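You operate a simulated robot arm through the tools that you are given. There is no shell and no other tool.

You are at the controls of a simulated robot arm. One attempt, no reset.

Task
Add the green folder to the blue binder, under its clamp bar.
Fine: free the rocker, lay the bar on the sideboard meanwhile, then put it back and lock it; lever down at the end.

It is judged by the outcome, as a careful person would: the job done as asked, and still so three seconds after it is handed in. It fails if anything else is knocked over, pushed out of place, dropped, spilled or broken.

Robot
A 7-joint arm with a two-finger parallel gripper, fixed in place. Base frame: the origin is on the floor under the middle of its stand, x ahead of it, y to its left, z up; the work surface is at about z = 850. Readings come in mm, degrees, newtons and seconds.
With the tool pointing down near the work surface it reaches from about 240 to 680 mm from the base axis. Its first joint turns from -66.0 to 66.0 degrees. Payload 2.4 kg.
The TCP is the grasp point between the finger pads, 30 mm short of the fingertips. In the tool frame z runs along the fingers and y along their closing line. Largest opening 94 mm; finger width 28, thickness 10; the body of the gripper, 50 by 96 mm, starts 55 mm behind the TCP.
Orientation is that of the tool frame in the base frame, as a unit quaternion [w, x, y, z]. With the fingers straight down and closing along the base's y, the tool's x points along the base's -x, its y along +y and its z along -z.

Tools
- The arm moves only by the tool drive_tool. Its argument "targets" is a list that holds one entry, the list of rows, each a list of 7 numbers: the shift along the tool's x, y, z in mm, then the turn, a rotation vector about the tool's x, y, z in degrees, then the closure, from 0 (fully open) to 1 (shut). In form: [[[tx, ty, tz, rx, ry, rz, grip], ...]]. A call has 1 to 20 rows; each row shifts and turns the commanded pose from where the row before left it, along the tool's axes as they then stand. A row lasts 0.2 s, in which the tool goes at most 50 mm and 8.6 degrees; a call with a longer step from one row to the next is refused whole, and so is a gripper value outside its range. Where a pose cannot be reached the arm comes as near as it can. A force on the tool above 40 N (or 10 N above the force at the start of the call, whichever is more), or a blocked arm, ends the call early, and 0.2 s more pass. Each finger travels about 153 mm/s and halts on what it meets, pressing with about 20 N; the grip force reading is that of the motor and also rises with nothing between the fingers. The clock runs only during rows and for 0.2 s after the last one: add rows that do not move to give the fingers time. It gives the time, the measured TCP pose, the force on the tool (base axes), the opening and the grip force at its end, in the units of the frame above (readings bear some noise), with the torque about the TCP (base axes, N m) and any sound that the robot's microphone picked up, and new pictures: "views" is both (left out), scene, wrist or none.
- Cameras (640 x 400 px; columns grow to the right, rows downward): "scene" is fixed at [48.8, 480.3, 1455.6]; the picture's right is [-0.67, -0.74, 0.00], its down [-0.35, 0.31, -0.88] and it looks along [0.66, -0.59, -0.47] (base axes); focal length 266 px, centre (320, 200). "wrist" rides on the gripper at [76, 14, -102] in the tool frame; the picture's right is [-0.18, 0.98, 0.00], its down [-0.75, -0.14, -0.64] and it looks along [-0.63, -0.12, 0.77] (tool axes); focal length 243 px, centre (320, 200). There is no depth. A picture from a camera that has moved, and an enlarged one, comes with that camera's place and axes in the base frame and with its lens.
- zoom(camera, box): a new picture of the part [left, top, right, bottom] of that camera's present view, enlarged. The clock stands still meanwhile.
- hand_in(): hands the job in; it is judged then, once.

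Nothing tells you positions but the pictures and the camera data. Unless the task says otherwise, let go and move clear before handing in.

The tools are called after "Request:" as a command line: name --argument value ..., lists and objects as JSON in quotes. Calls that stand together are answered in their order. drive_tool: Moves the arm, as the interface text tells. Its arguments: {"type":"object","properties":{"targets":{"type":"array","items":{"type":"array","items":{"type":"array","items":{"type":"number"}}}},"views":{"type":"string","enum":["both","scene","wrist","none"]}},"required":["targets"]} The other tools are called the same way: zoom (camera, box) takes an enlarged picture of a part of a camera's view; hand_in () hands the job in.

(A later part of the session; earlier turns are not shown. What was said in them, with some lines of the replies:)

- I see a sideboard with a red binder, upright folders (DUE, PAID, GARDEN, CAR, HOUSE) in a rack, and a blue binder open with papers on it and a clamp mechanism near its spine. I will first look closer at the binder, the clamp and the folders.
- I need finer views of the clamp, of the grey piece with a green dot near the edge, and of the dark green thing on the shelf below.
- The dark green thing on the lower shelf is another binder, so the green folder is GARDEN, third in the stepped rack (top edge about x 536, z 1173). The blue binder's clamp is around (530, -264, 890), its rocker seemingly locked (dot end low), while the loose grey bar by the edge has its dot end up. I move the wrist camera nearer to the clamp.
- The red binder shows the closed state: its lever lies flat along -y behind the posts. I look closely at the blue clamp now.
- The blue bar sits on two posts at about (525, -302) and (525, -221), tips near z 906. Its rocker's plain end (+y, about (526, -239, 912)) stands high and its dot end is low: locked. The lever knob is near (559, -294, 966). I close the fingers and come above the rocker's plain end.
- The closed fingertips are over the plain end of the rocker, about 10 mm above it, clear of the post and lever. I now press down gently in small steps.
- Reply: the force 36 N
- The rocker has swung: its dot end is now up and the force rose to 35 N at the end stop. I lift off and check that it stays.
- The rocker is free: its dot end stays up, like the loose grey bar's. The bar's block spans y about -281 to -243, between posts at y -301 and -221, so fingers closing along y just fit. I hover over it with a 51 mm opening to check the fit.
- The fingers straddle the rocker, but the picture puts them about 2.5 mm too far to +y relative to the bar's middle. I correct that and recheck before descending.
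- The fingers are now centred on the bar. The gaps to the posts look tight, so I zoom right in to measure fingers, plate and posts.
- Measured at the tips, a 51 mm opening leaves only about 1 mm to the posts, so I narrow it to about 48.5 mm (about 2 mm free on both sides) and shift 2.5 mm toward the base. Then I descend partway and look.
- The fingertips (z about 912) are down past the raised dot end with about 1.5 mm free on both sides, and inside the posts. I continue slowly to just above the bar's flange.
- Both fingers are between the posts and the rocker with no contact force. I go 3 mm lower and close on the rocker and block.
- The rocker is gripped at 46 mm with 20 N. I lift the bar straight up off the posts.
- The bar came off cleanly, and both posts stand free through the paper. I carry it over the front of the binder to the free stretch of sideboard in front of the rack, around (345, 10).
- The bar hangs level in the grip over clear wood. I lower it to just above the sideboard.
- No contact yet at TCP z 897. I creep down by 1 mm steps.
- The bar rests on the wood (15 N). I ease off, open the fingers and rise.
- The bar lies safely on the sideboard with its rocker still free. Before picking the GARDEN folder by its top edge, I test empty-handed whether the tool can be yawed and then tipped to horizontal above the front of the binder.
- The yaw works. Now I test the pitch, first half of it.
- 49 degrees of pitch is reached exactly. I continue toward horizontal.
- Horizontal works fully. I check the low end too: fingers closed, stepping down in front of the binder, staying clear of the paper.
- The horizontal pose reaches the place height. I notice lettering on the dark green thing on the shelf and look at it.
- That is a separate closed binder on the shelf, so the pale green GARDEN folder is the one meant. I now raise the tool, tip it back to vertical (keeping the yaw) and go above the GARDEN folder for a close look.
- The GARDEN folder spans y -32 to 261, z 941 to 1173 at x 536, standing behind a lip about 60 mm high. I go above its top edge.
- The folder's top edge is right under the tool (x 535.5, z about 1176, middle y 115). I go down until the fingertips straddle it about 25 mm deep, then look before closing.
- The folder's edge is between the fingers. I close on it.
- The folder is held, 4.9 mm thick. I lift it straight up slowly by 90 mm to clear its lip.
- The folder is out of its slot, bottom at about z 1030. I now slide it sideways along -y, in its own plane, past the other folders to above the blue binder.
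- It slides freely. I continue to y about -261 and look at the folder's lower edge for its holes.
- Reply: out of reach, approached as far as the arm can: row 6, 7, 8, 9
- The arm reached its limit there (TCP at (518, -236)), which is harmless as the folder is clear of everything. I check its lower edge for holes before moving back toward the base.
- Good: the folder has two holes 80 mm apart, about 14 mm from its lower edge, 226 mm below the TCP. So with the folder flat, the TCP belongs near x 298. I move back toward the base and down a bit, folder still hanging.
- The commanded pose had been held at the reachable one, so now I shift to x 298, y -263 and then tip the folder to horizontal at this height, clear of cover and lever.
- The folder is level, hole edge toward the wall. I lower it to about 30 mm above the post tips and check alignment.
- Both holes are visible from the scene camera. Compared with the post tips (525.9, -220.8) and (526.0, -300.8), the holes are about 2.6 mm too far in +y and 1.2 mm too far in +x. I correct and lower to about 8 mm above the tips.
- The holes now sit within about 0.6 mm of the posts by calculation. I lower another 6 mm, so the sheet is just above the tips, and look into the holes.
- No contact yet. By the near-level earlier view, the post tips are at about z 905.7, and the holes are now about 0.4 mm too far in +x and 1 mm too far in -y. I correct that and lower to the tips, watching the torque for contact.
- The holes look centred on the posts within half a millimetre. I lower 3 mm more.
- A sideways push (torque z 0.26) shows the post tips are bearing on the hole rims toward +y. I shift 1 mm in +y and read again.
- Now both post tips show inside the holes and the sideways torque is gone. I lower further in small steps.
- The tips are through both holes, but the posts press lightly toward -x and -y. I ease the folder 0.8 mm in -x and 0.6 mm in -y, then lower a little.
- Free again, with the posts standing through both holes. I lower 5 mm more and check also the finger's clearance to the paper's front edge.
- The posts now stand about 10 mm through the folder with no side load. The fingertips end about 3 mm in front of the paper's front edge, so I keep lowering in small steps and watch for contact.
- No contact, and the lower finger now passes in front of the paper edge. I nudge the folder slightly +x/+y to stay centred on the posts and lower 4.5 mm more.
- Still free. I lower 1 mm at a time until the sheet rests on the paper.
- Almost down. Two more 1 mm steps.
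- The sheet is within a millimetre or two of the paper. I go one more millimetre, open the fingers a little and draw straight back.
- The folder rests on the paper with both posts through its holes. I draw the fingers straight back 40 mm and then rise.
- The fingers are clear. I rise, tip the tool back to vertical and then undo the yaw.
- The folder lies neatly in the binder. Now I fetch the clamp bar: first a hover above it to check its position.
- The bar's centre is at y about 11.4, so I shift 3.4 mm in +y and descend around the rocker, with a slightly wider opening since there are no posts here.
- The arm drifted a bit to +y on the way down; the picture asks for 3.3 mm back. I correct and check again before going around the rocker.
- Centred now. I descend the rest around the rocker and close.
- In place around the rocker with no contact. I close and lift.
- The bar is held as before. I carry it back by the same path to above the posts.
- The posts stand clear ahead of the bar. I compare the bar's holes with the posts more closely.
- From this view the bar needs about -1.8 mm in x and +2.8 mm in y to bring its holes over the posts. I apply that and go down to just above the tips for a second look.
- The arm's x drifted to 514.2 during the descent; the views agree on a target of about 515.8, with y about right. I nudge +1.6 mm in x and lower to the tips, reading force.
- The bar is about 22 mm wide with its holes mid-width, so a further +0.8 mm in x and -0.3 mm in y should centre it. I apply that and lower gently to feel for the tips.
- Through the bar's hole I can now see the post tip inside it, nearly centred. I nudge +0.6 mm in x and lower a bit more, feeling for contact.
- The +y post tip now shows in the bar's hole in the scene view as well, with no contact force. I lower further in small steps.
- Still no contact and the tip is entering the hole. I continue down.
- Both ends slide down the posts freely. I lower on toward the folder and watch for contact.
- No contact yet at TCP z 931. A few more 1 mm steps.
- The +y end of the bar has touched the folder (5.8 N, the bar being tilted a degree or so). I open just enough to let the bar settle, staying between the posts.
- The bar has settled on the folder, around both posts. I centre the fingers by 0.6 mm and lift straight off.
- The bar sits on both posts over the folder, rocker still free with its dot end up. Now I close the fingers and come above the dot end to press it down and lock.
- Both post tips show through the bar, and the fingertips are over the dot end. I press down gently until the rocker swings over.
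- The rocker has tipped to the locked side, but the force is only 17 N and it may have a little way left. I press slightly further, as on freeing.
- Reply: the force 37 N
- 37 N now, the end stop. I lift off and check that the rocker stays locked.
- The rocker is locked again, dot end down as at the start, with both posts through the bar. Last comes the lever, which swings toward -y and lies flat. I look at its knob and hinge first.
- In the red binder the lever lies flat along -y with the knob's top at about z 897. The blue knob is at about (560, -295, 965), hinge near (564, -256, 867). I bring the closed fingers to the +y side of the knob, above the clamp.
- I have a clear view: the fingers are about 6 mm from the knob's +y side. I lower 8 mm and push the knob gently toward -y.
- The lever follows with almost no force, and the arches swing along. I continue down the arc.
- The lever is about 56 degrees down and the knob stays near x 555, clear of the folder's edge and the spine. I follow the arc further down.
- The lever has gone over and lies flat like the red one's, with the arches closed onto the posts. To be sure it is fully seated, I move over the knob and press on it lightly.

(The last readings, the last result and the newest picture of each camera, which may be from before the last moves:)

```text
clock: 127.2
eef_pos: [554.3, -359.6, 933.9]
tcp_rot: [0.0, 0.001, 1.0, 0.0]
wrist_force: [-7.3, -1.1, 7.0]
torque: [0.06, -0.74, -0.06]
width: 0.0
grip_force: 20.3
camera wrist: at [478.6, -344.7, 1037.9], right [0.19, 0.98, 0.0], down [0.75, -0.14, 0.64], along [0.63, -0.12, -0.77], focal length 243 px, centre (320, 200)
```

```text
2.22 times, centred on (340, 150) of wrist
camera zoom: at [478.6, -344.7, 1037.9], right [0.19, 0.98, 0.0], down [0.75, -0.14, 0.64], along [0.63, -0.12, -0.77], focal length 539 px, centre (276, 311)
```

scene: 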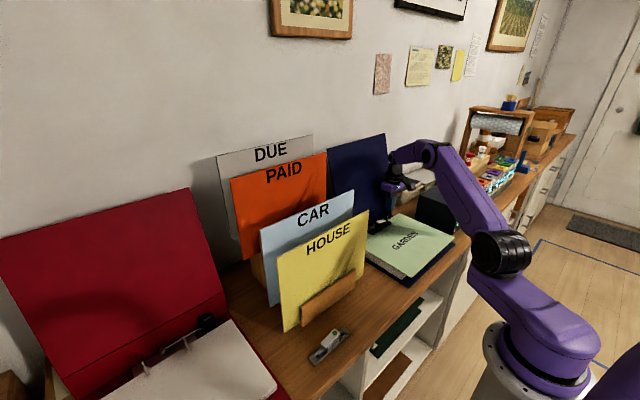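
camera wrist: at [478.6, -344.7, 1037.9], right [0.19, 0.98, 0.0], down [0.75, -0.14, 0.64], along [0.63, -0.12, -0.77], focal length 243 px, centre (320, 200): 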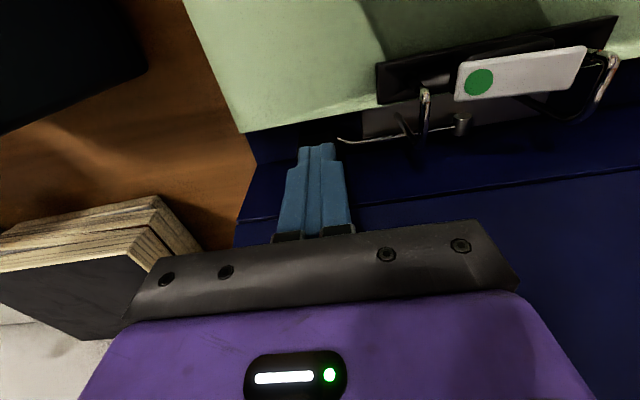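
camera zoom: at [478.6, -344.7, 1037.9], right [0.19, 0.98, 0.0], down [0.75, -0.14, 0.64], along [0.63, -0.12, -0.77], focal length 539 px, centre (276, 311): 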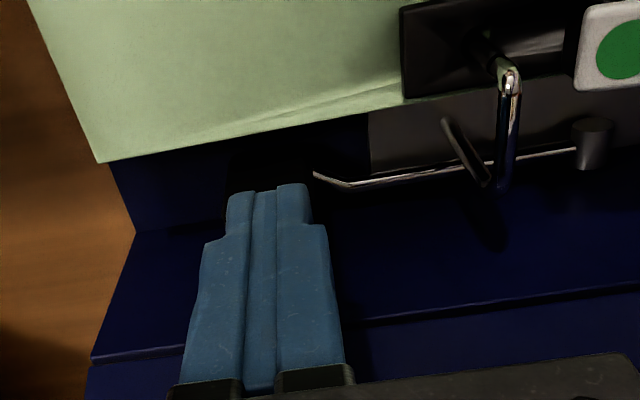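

The force pattern (-7 N in x, with a torque) tells me the gripper's body touches the leaning blue cover, not the knob. I back off up and away from it at once and look at the lever.

Request:
drive_tool --targets '[[[4, 0, -6, 0, 0, 0, 1], [10, 0, -15, 0, 0, 0, 1], [20, 0, -30, 0, 0, 0, 1], [40, 10, -20, 0, 0, 0, 1], [40, 20, 0, 0, 0, 0, 1], [0, 0, 0, 0, 0, 0, 1]]]' --views "both"

Request:
zoom --camera "scene" --box '[360, 190, 410, 235]'

Request:
zoom --camera "wrist" --box '[220, 100, 460, 240]'

Request:
zoom --camera "scene" --box '[300, 110, 440, 260]'

```text
clock: 128.6
eef_pos: [440.0, -330.1, 1007.8]
tcp_rot: [0.0, 0.001, 1.0, 0.0]
wrist_force: [0.3, 0.3, -0.4]
torque: [0.0, 0.02, 0.02]
width: 0.0
grip_force: 19.8
camera wrist: at [364.5, -314.5, 1109.9], right [0.18, 0.98, 0.0], down [0.75, -0.14, 0.64], along [0.63, -0.12, -0.77], focal length 243 px, centre (320, 200)
```

scene: 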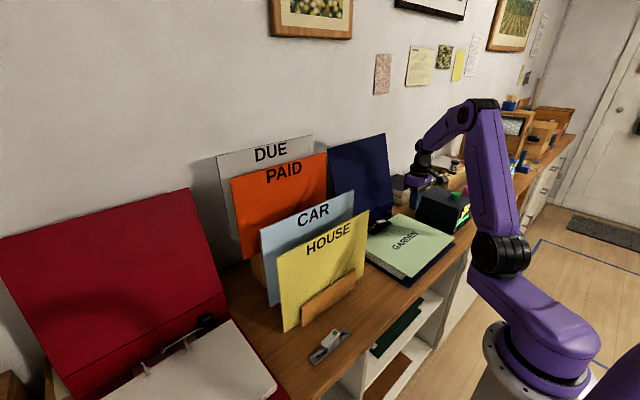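
wrist: 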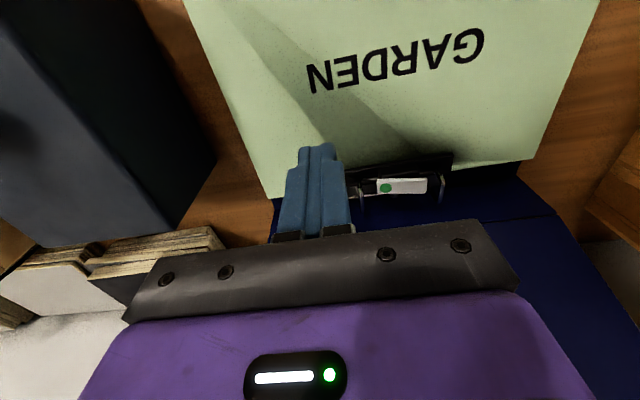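

```text
8.89 times, centred on (385, 212) of scene
camera zoom: at [48.8, 480.4, 1455.6], right [-0.67, -0.74, 0.0], down [-0.35, 0.31, -0.88], along [0.66, -0.59, -0.47], focal length 2366 px, centre (-258, 89)
```

zoom: 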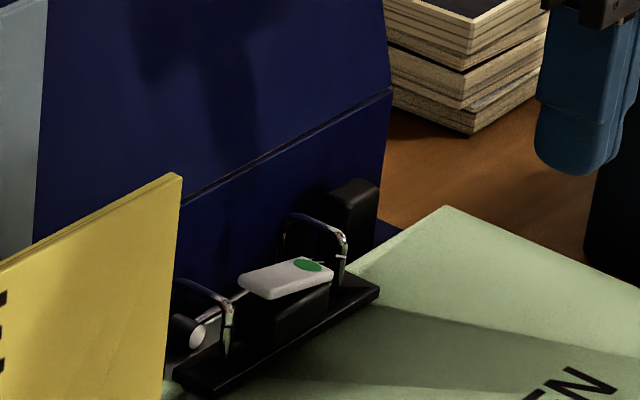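

```text
2.67 times, centred on (340, 170) of wrist
camera zoom: at [364.5, -314.5, 1109.9], right [0.18, 0.98, 0.0], down [0.75, -0.14, 0.64], along [0.63, -0.12, -0.77], focal length 647 px, centre (267, 280)
```

zoom: 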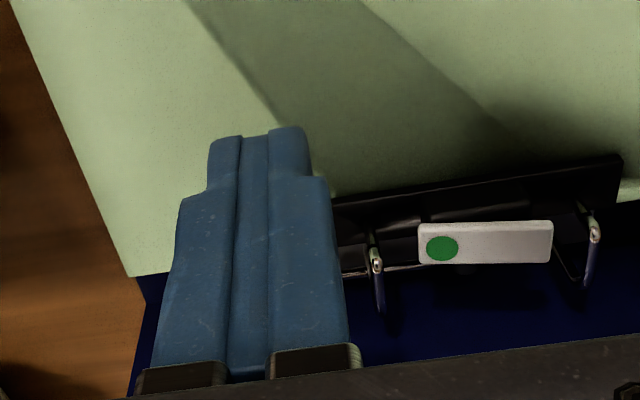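

```text
2.67 times, centred on (370, 185) of scene
camera zoom: at [48.8, 480.4, 1455.6], right [-0.67, -0.74, 0.0], down [-0.35, 0.31, -0.88], along [0.66, -0.59, -0.47], focal length 710 px, centre (187, 240)
```

zoom: 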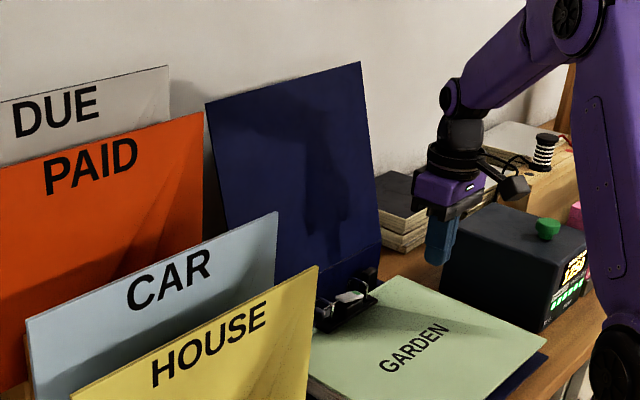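

The lever lies down and the cover has not moved. I look closely to see whether the arches are fully closed on the posts, as in the red binder.

Request:
zoom --camera "scene" --box '[368, 205, 404, 233]'

Request:
zoom --camera "scene" --box '[135, 320, 215, 385]'

Request:
drive_tool --targets '[[[30, 25, -10, 0, 0, 0, 1], [30, 25, -10, 0, 0, 0, 1], [0, 25, 0, 0, 0, 0, 1], [0, 25, 0, 0, 0, 0, 1], [0, 25, 0, 0, 0, 0, 1], [0, 0, 0, 0, 0, 0, 1]]]' --views "both"

Request:
zoom --camera "wrist" --box '[160, 80, 320, 240]'

```text
14.29 times, centred on (386, 219) of scene
camera zoom: at [48.8, 480.4, 1455.6], right [-0.67, -0.74, 0.0], down [-0.35, 0.31, -0.88], along [0.66, -0.59, -0.47], focal length 3802 px, centre (-623, -71)
```

zoom: 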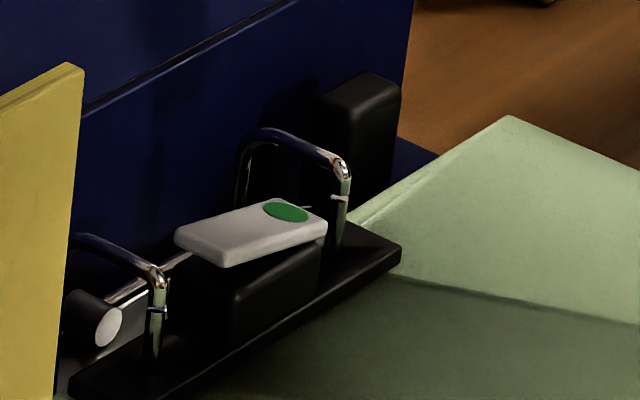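

```text
6.15 times, centred on (175, 352) of scene
camera zoom: at [48.8, 480.4, 1455.6], right [-0.67, -0.74, 0.0], down [-0.35, 0.31, -0.88], along [0.66, -0.59, -0.47], focal length 1638 px, centre (1212, -738)
```

zoom: 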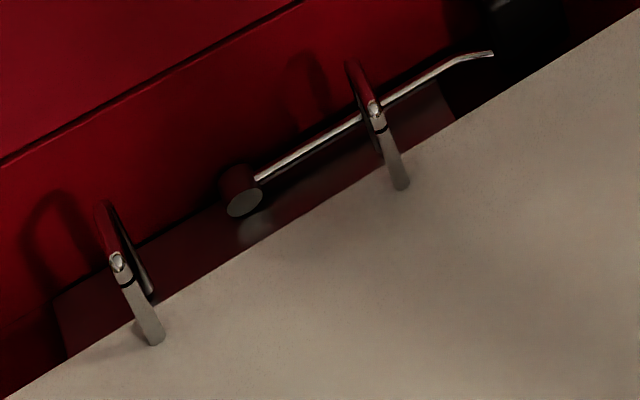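

```text
clock: 130.0
eef_pos: [380.5, -204.8, 1025.2]
tcp_rot: [0.001, -0.001, 1.0, 0.0]
wrist_force: [-0.4, -0.8, 0.6]
torque: [0.02, 0.04, 0.01]
width: 0.1
grip_force: 20.4
camera wrist: at [306.3, -190.1, 1128.6], right [0.18, 0.98, 0.0], down [0.75, -0.14, 0.64], along [0.63, -0.12, -0.77], focal length 243 px, centre (320, 200)
```

scene: 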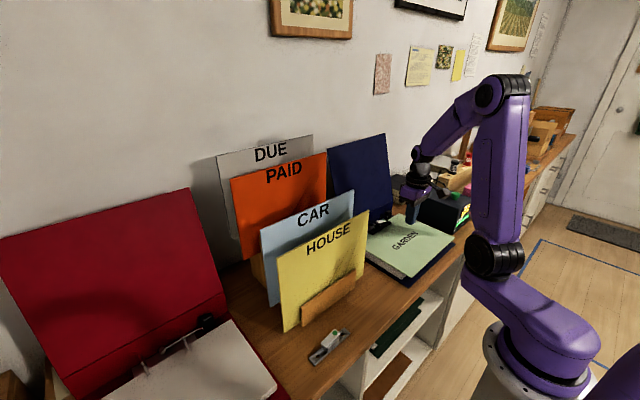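
wrist: 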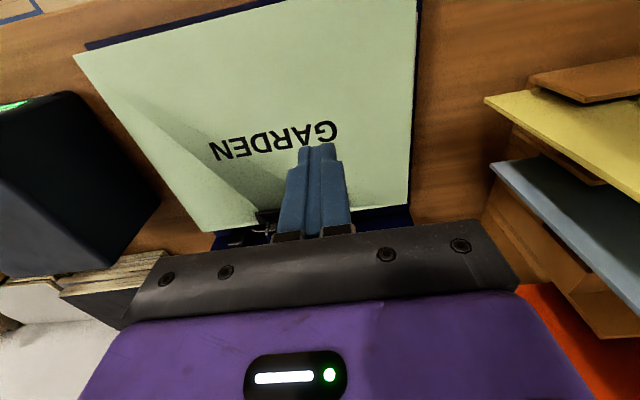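

```text
2.50 times, centred on (240, 160) of wrist
camera zoom: at [306.3, -190.1, 1128.6], right [0.18, 0.98, 0.0], down [0.75, -0.14, 0.64], along [0.63, -0.12, -0.77], focal length 606 px, centre (520, 300)
```

zoom: 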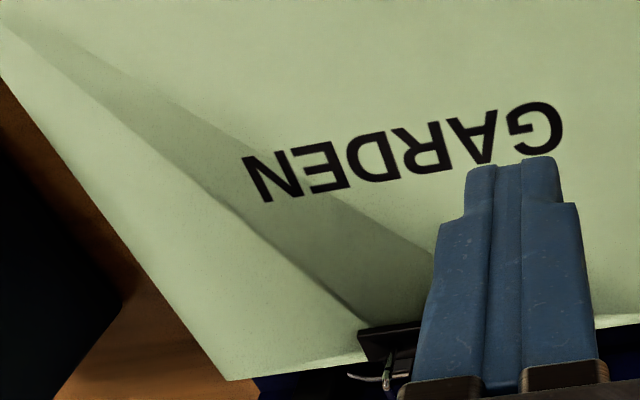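

Closed look matches, but I check the gap between arch tip and post at full zoom on both binders, to be sure the blue lever is as far down as the red one.

Request:
zoom --camera "scene" --box '[376, 206, 398, 228]'

Request:
zoom --camera "scene" --box '[175, 325, 200, 350]'

Request:
zoom --camera "scene" --box '[185, 305, 225, 345]'

```text
16.00 times, centred on (387, 217) of scene
camera zoom: at [48.8, 480.4, 1455.6], right [-0.67, -0.74, 0.0], down [-0.35, 0.31, -0.88], along [0.66, -0.59, -0.47], focal length 4258 px, centre (-752, -72)
```

zoom: 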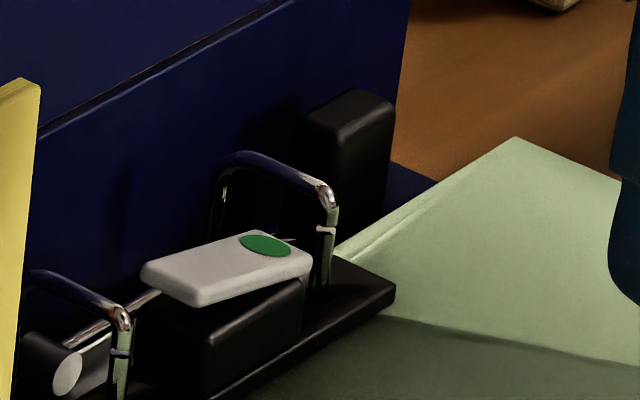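

```text
16.00 times, centred on (188, 338) of scene
camera zoom: at [48.8, 480.4, 1455.6], right [-0.67, -0.74, 0.0], down [-0.35, 0.31, -0.88], along [0.66, -0.59, -0.47], focal length 4258 px, centre (2440, -2000)
```

zoom: 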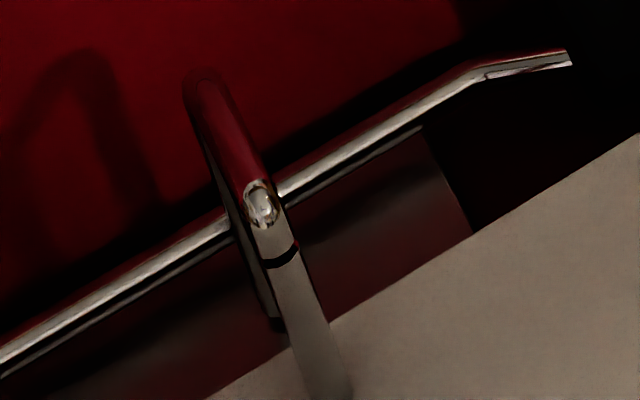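

```text
10.00 times, centred on (205, 325) of scene
camera zoom: at [48.8, 480.4, 1455.6], right [-0.67, -0.74, 0.0], down [-0.35, 0.31, -0.88], along [0.66, -0.59, -0.47], focal length 2661 px, centre (1470, -1050)
```

zoom: 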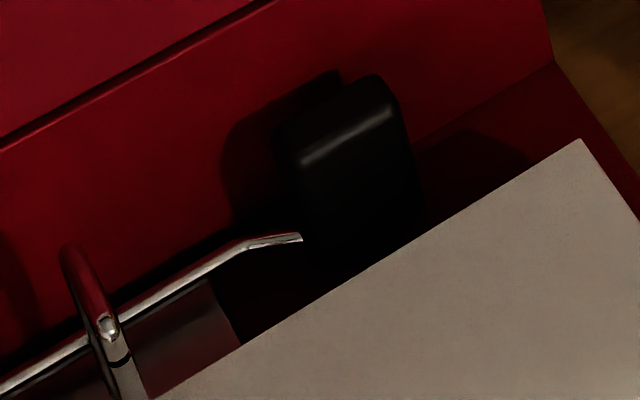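

Blue and red match: same thin gap between arch and post, and the lever's rod is level. Rocker locked, folder under the bar, other things unmoved. I move the arm clear and take one last overall look.

Request:
drive_tool --targets '[[[8, 6, -40, 0, 0, 0, 0.8], [8, 6, -45, 0, 0, 0, 0.6], [8, 6, -45, 0, 0, 0, 0.4], [8, 6, -45, 0, 0, 0, 0.2], [8, 6, -45, 0, 0, 0, 0], [8, 6, -45, 0, 0, 0, 0], [8, 6, -45, 0, 0, 0, 0], [0, 0, 0, 0, 0, 0, 0]]]' --views "both"

Request:
zoom --camera "scene" --box '[340, 180, 480, 300]'

Request:
zoom --camera "wrist" --box '[250, 110, 350, 200]'

Request:
zoom --camera "scene" --box '[200, 120, 400, 390]'

```text
clock: 131.8
eef_pos: [325.1, -160.6, 1334.7]
tcp_rot: [0.0, 0.0, 1.0, 0.0]
wrist_force: [0.3, -0.2, 0.0]
torque: [-0.04, -0.01, -0.01]
width: 93.9
grip_force: 0.1
camera wrist: at [250.3, -146.5, 1437.7], right [0.18, 0.98, 0.0], down [0.75, -0.14, 0.64], along [0.63, -0.12, -0.77], focal length 243 px, centre (320, 200)
```

scene: 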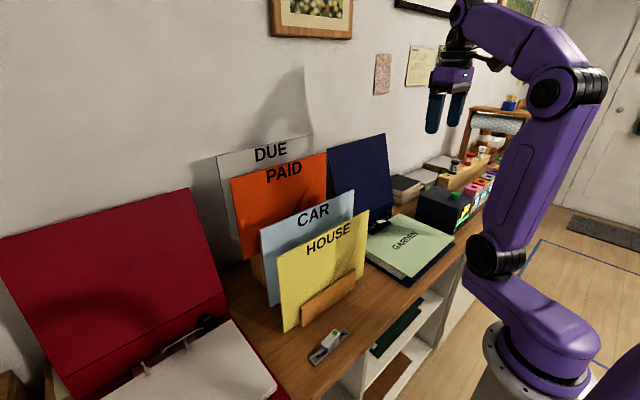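
wrist: 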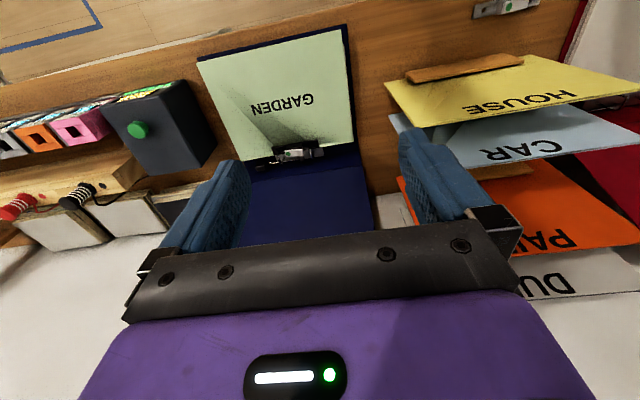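

```text
3.33 times, centred on (410, 240) of scene
camera zoom: at [48.8, 480.3, 1455.6], right [-0.67, -0.74, 0.0], down [-0.35, 0.31, -0.88], along [0.66, -0.59, -0.47], focal length 887 px, centre (20, 67)
```

zoom: 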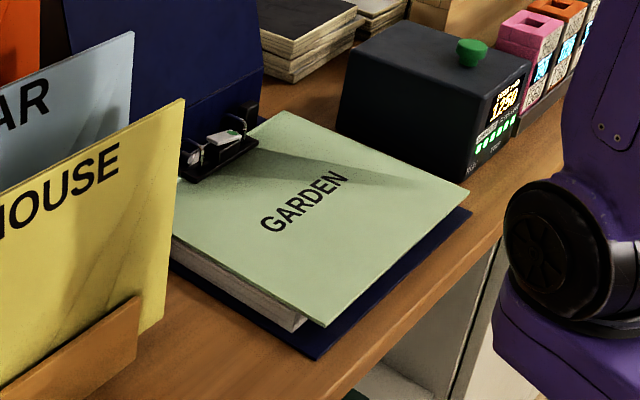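

```text
4.44 times, centred on (300, 155) of wrist
camera zoom: at [250.3, -146.5, 1437.7], right [0.18, 0.98, 0.0], down [0.75, -0.14, 0.64], along [0.63, -0.12, -0.77], focal length 1078 px, centre (409, 400)
```

zoom: 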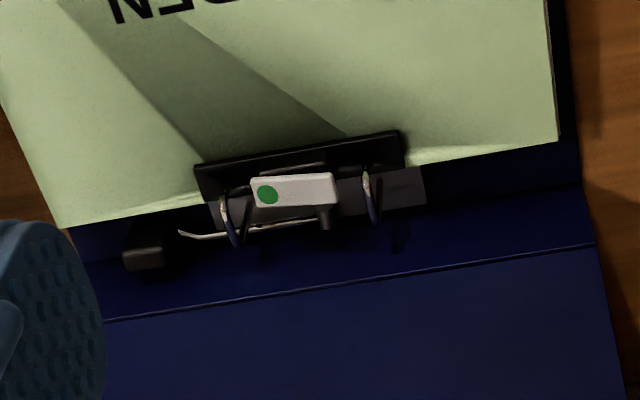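

```text
1.48 times, centred on (300, 255) of scene
camera zoom: at [48.8, 480.3, 1455.6], right [-0.67, -0.74, 0.0], down [-0.35, 0.31, -0.88], along [0.66, -0.59, -0.47], focal length 394 px, centre (350, 118)
```

zoom: 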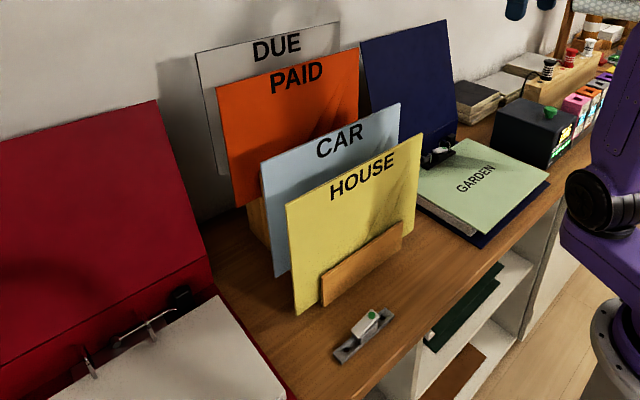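

The GARDEN folder lies in the blue binder with both posts through its holes. The bar sits on top with its rocker locked, tilted as it was at the start, and the lever is down with the arches closed. Everything else stands where it was and the arm is clear, so I hand in the job.

Request:
hand_in

```text
The job is handed in.
```

The green GARDEN folder is now in the blue binder, under its clamp bar, and the job is handed in. I haven't seen the judge's result.

- **Folder:** it lies flat on the paper with both binder posts through its holes. The label is readable on top.
- **Clamp bar:** I freed the rocker, laid the bar on the sideboard, then put it back over the posts on top of the folder. The rocker is locked again, dot end down as it was at the start.
- **Lever:** it lies flat and the arches are closed on the posts, the same as in the red binder.
- **One contact:** while I was checking the lever, the gripper briefly touched the leaning blue cover with about 10 N. I backed off at once, and the pictures show the cover has not moved.

In the last pictures the other folders, the red binder and the loose grey bar are where they were, and the arm is clear.
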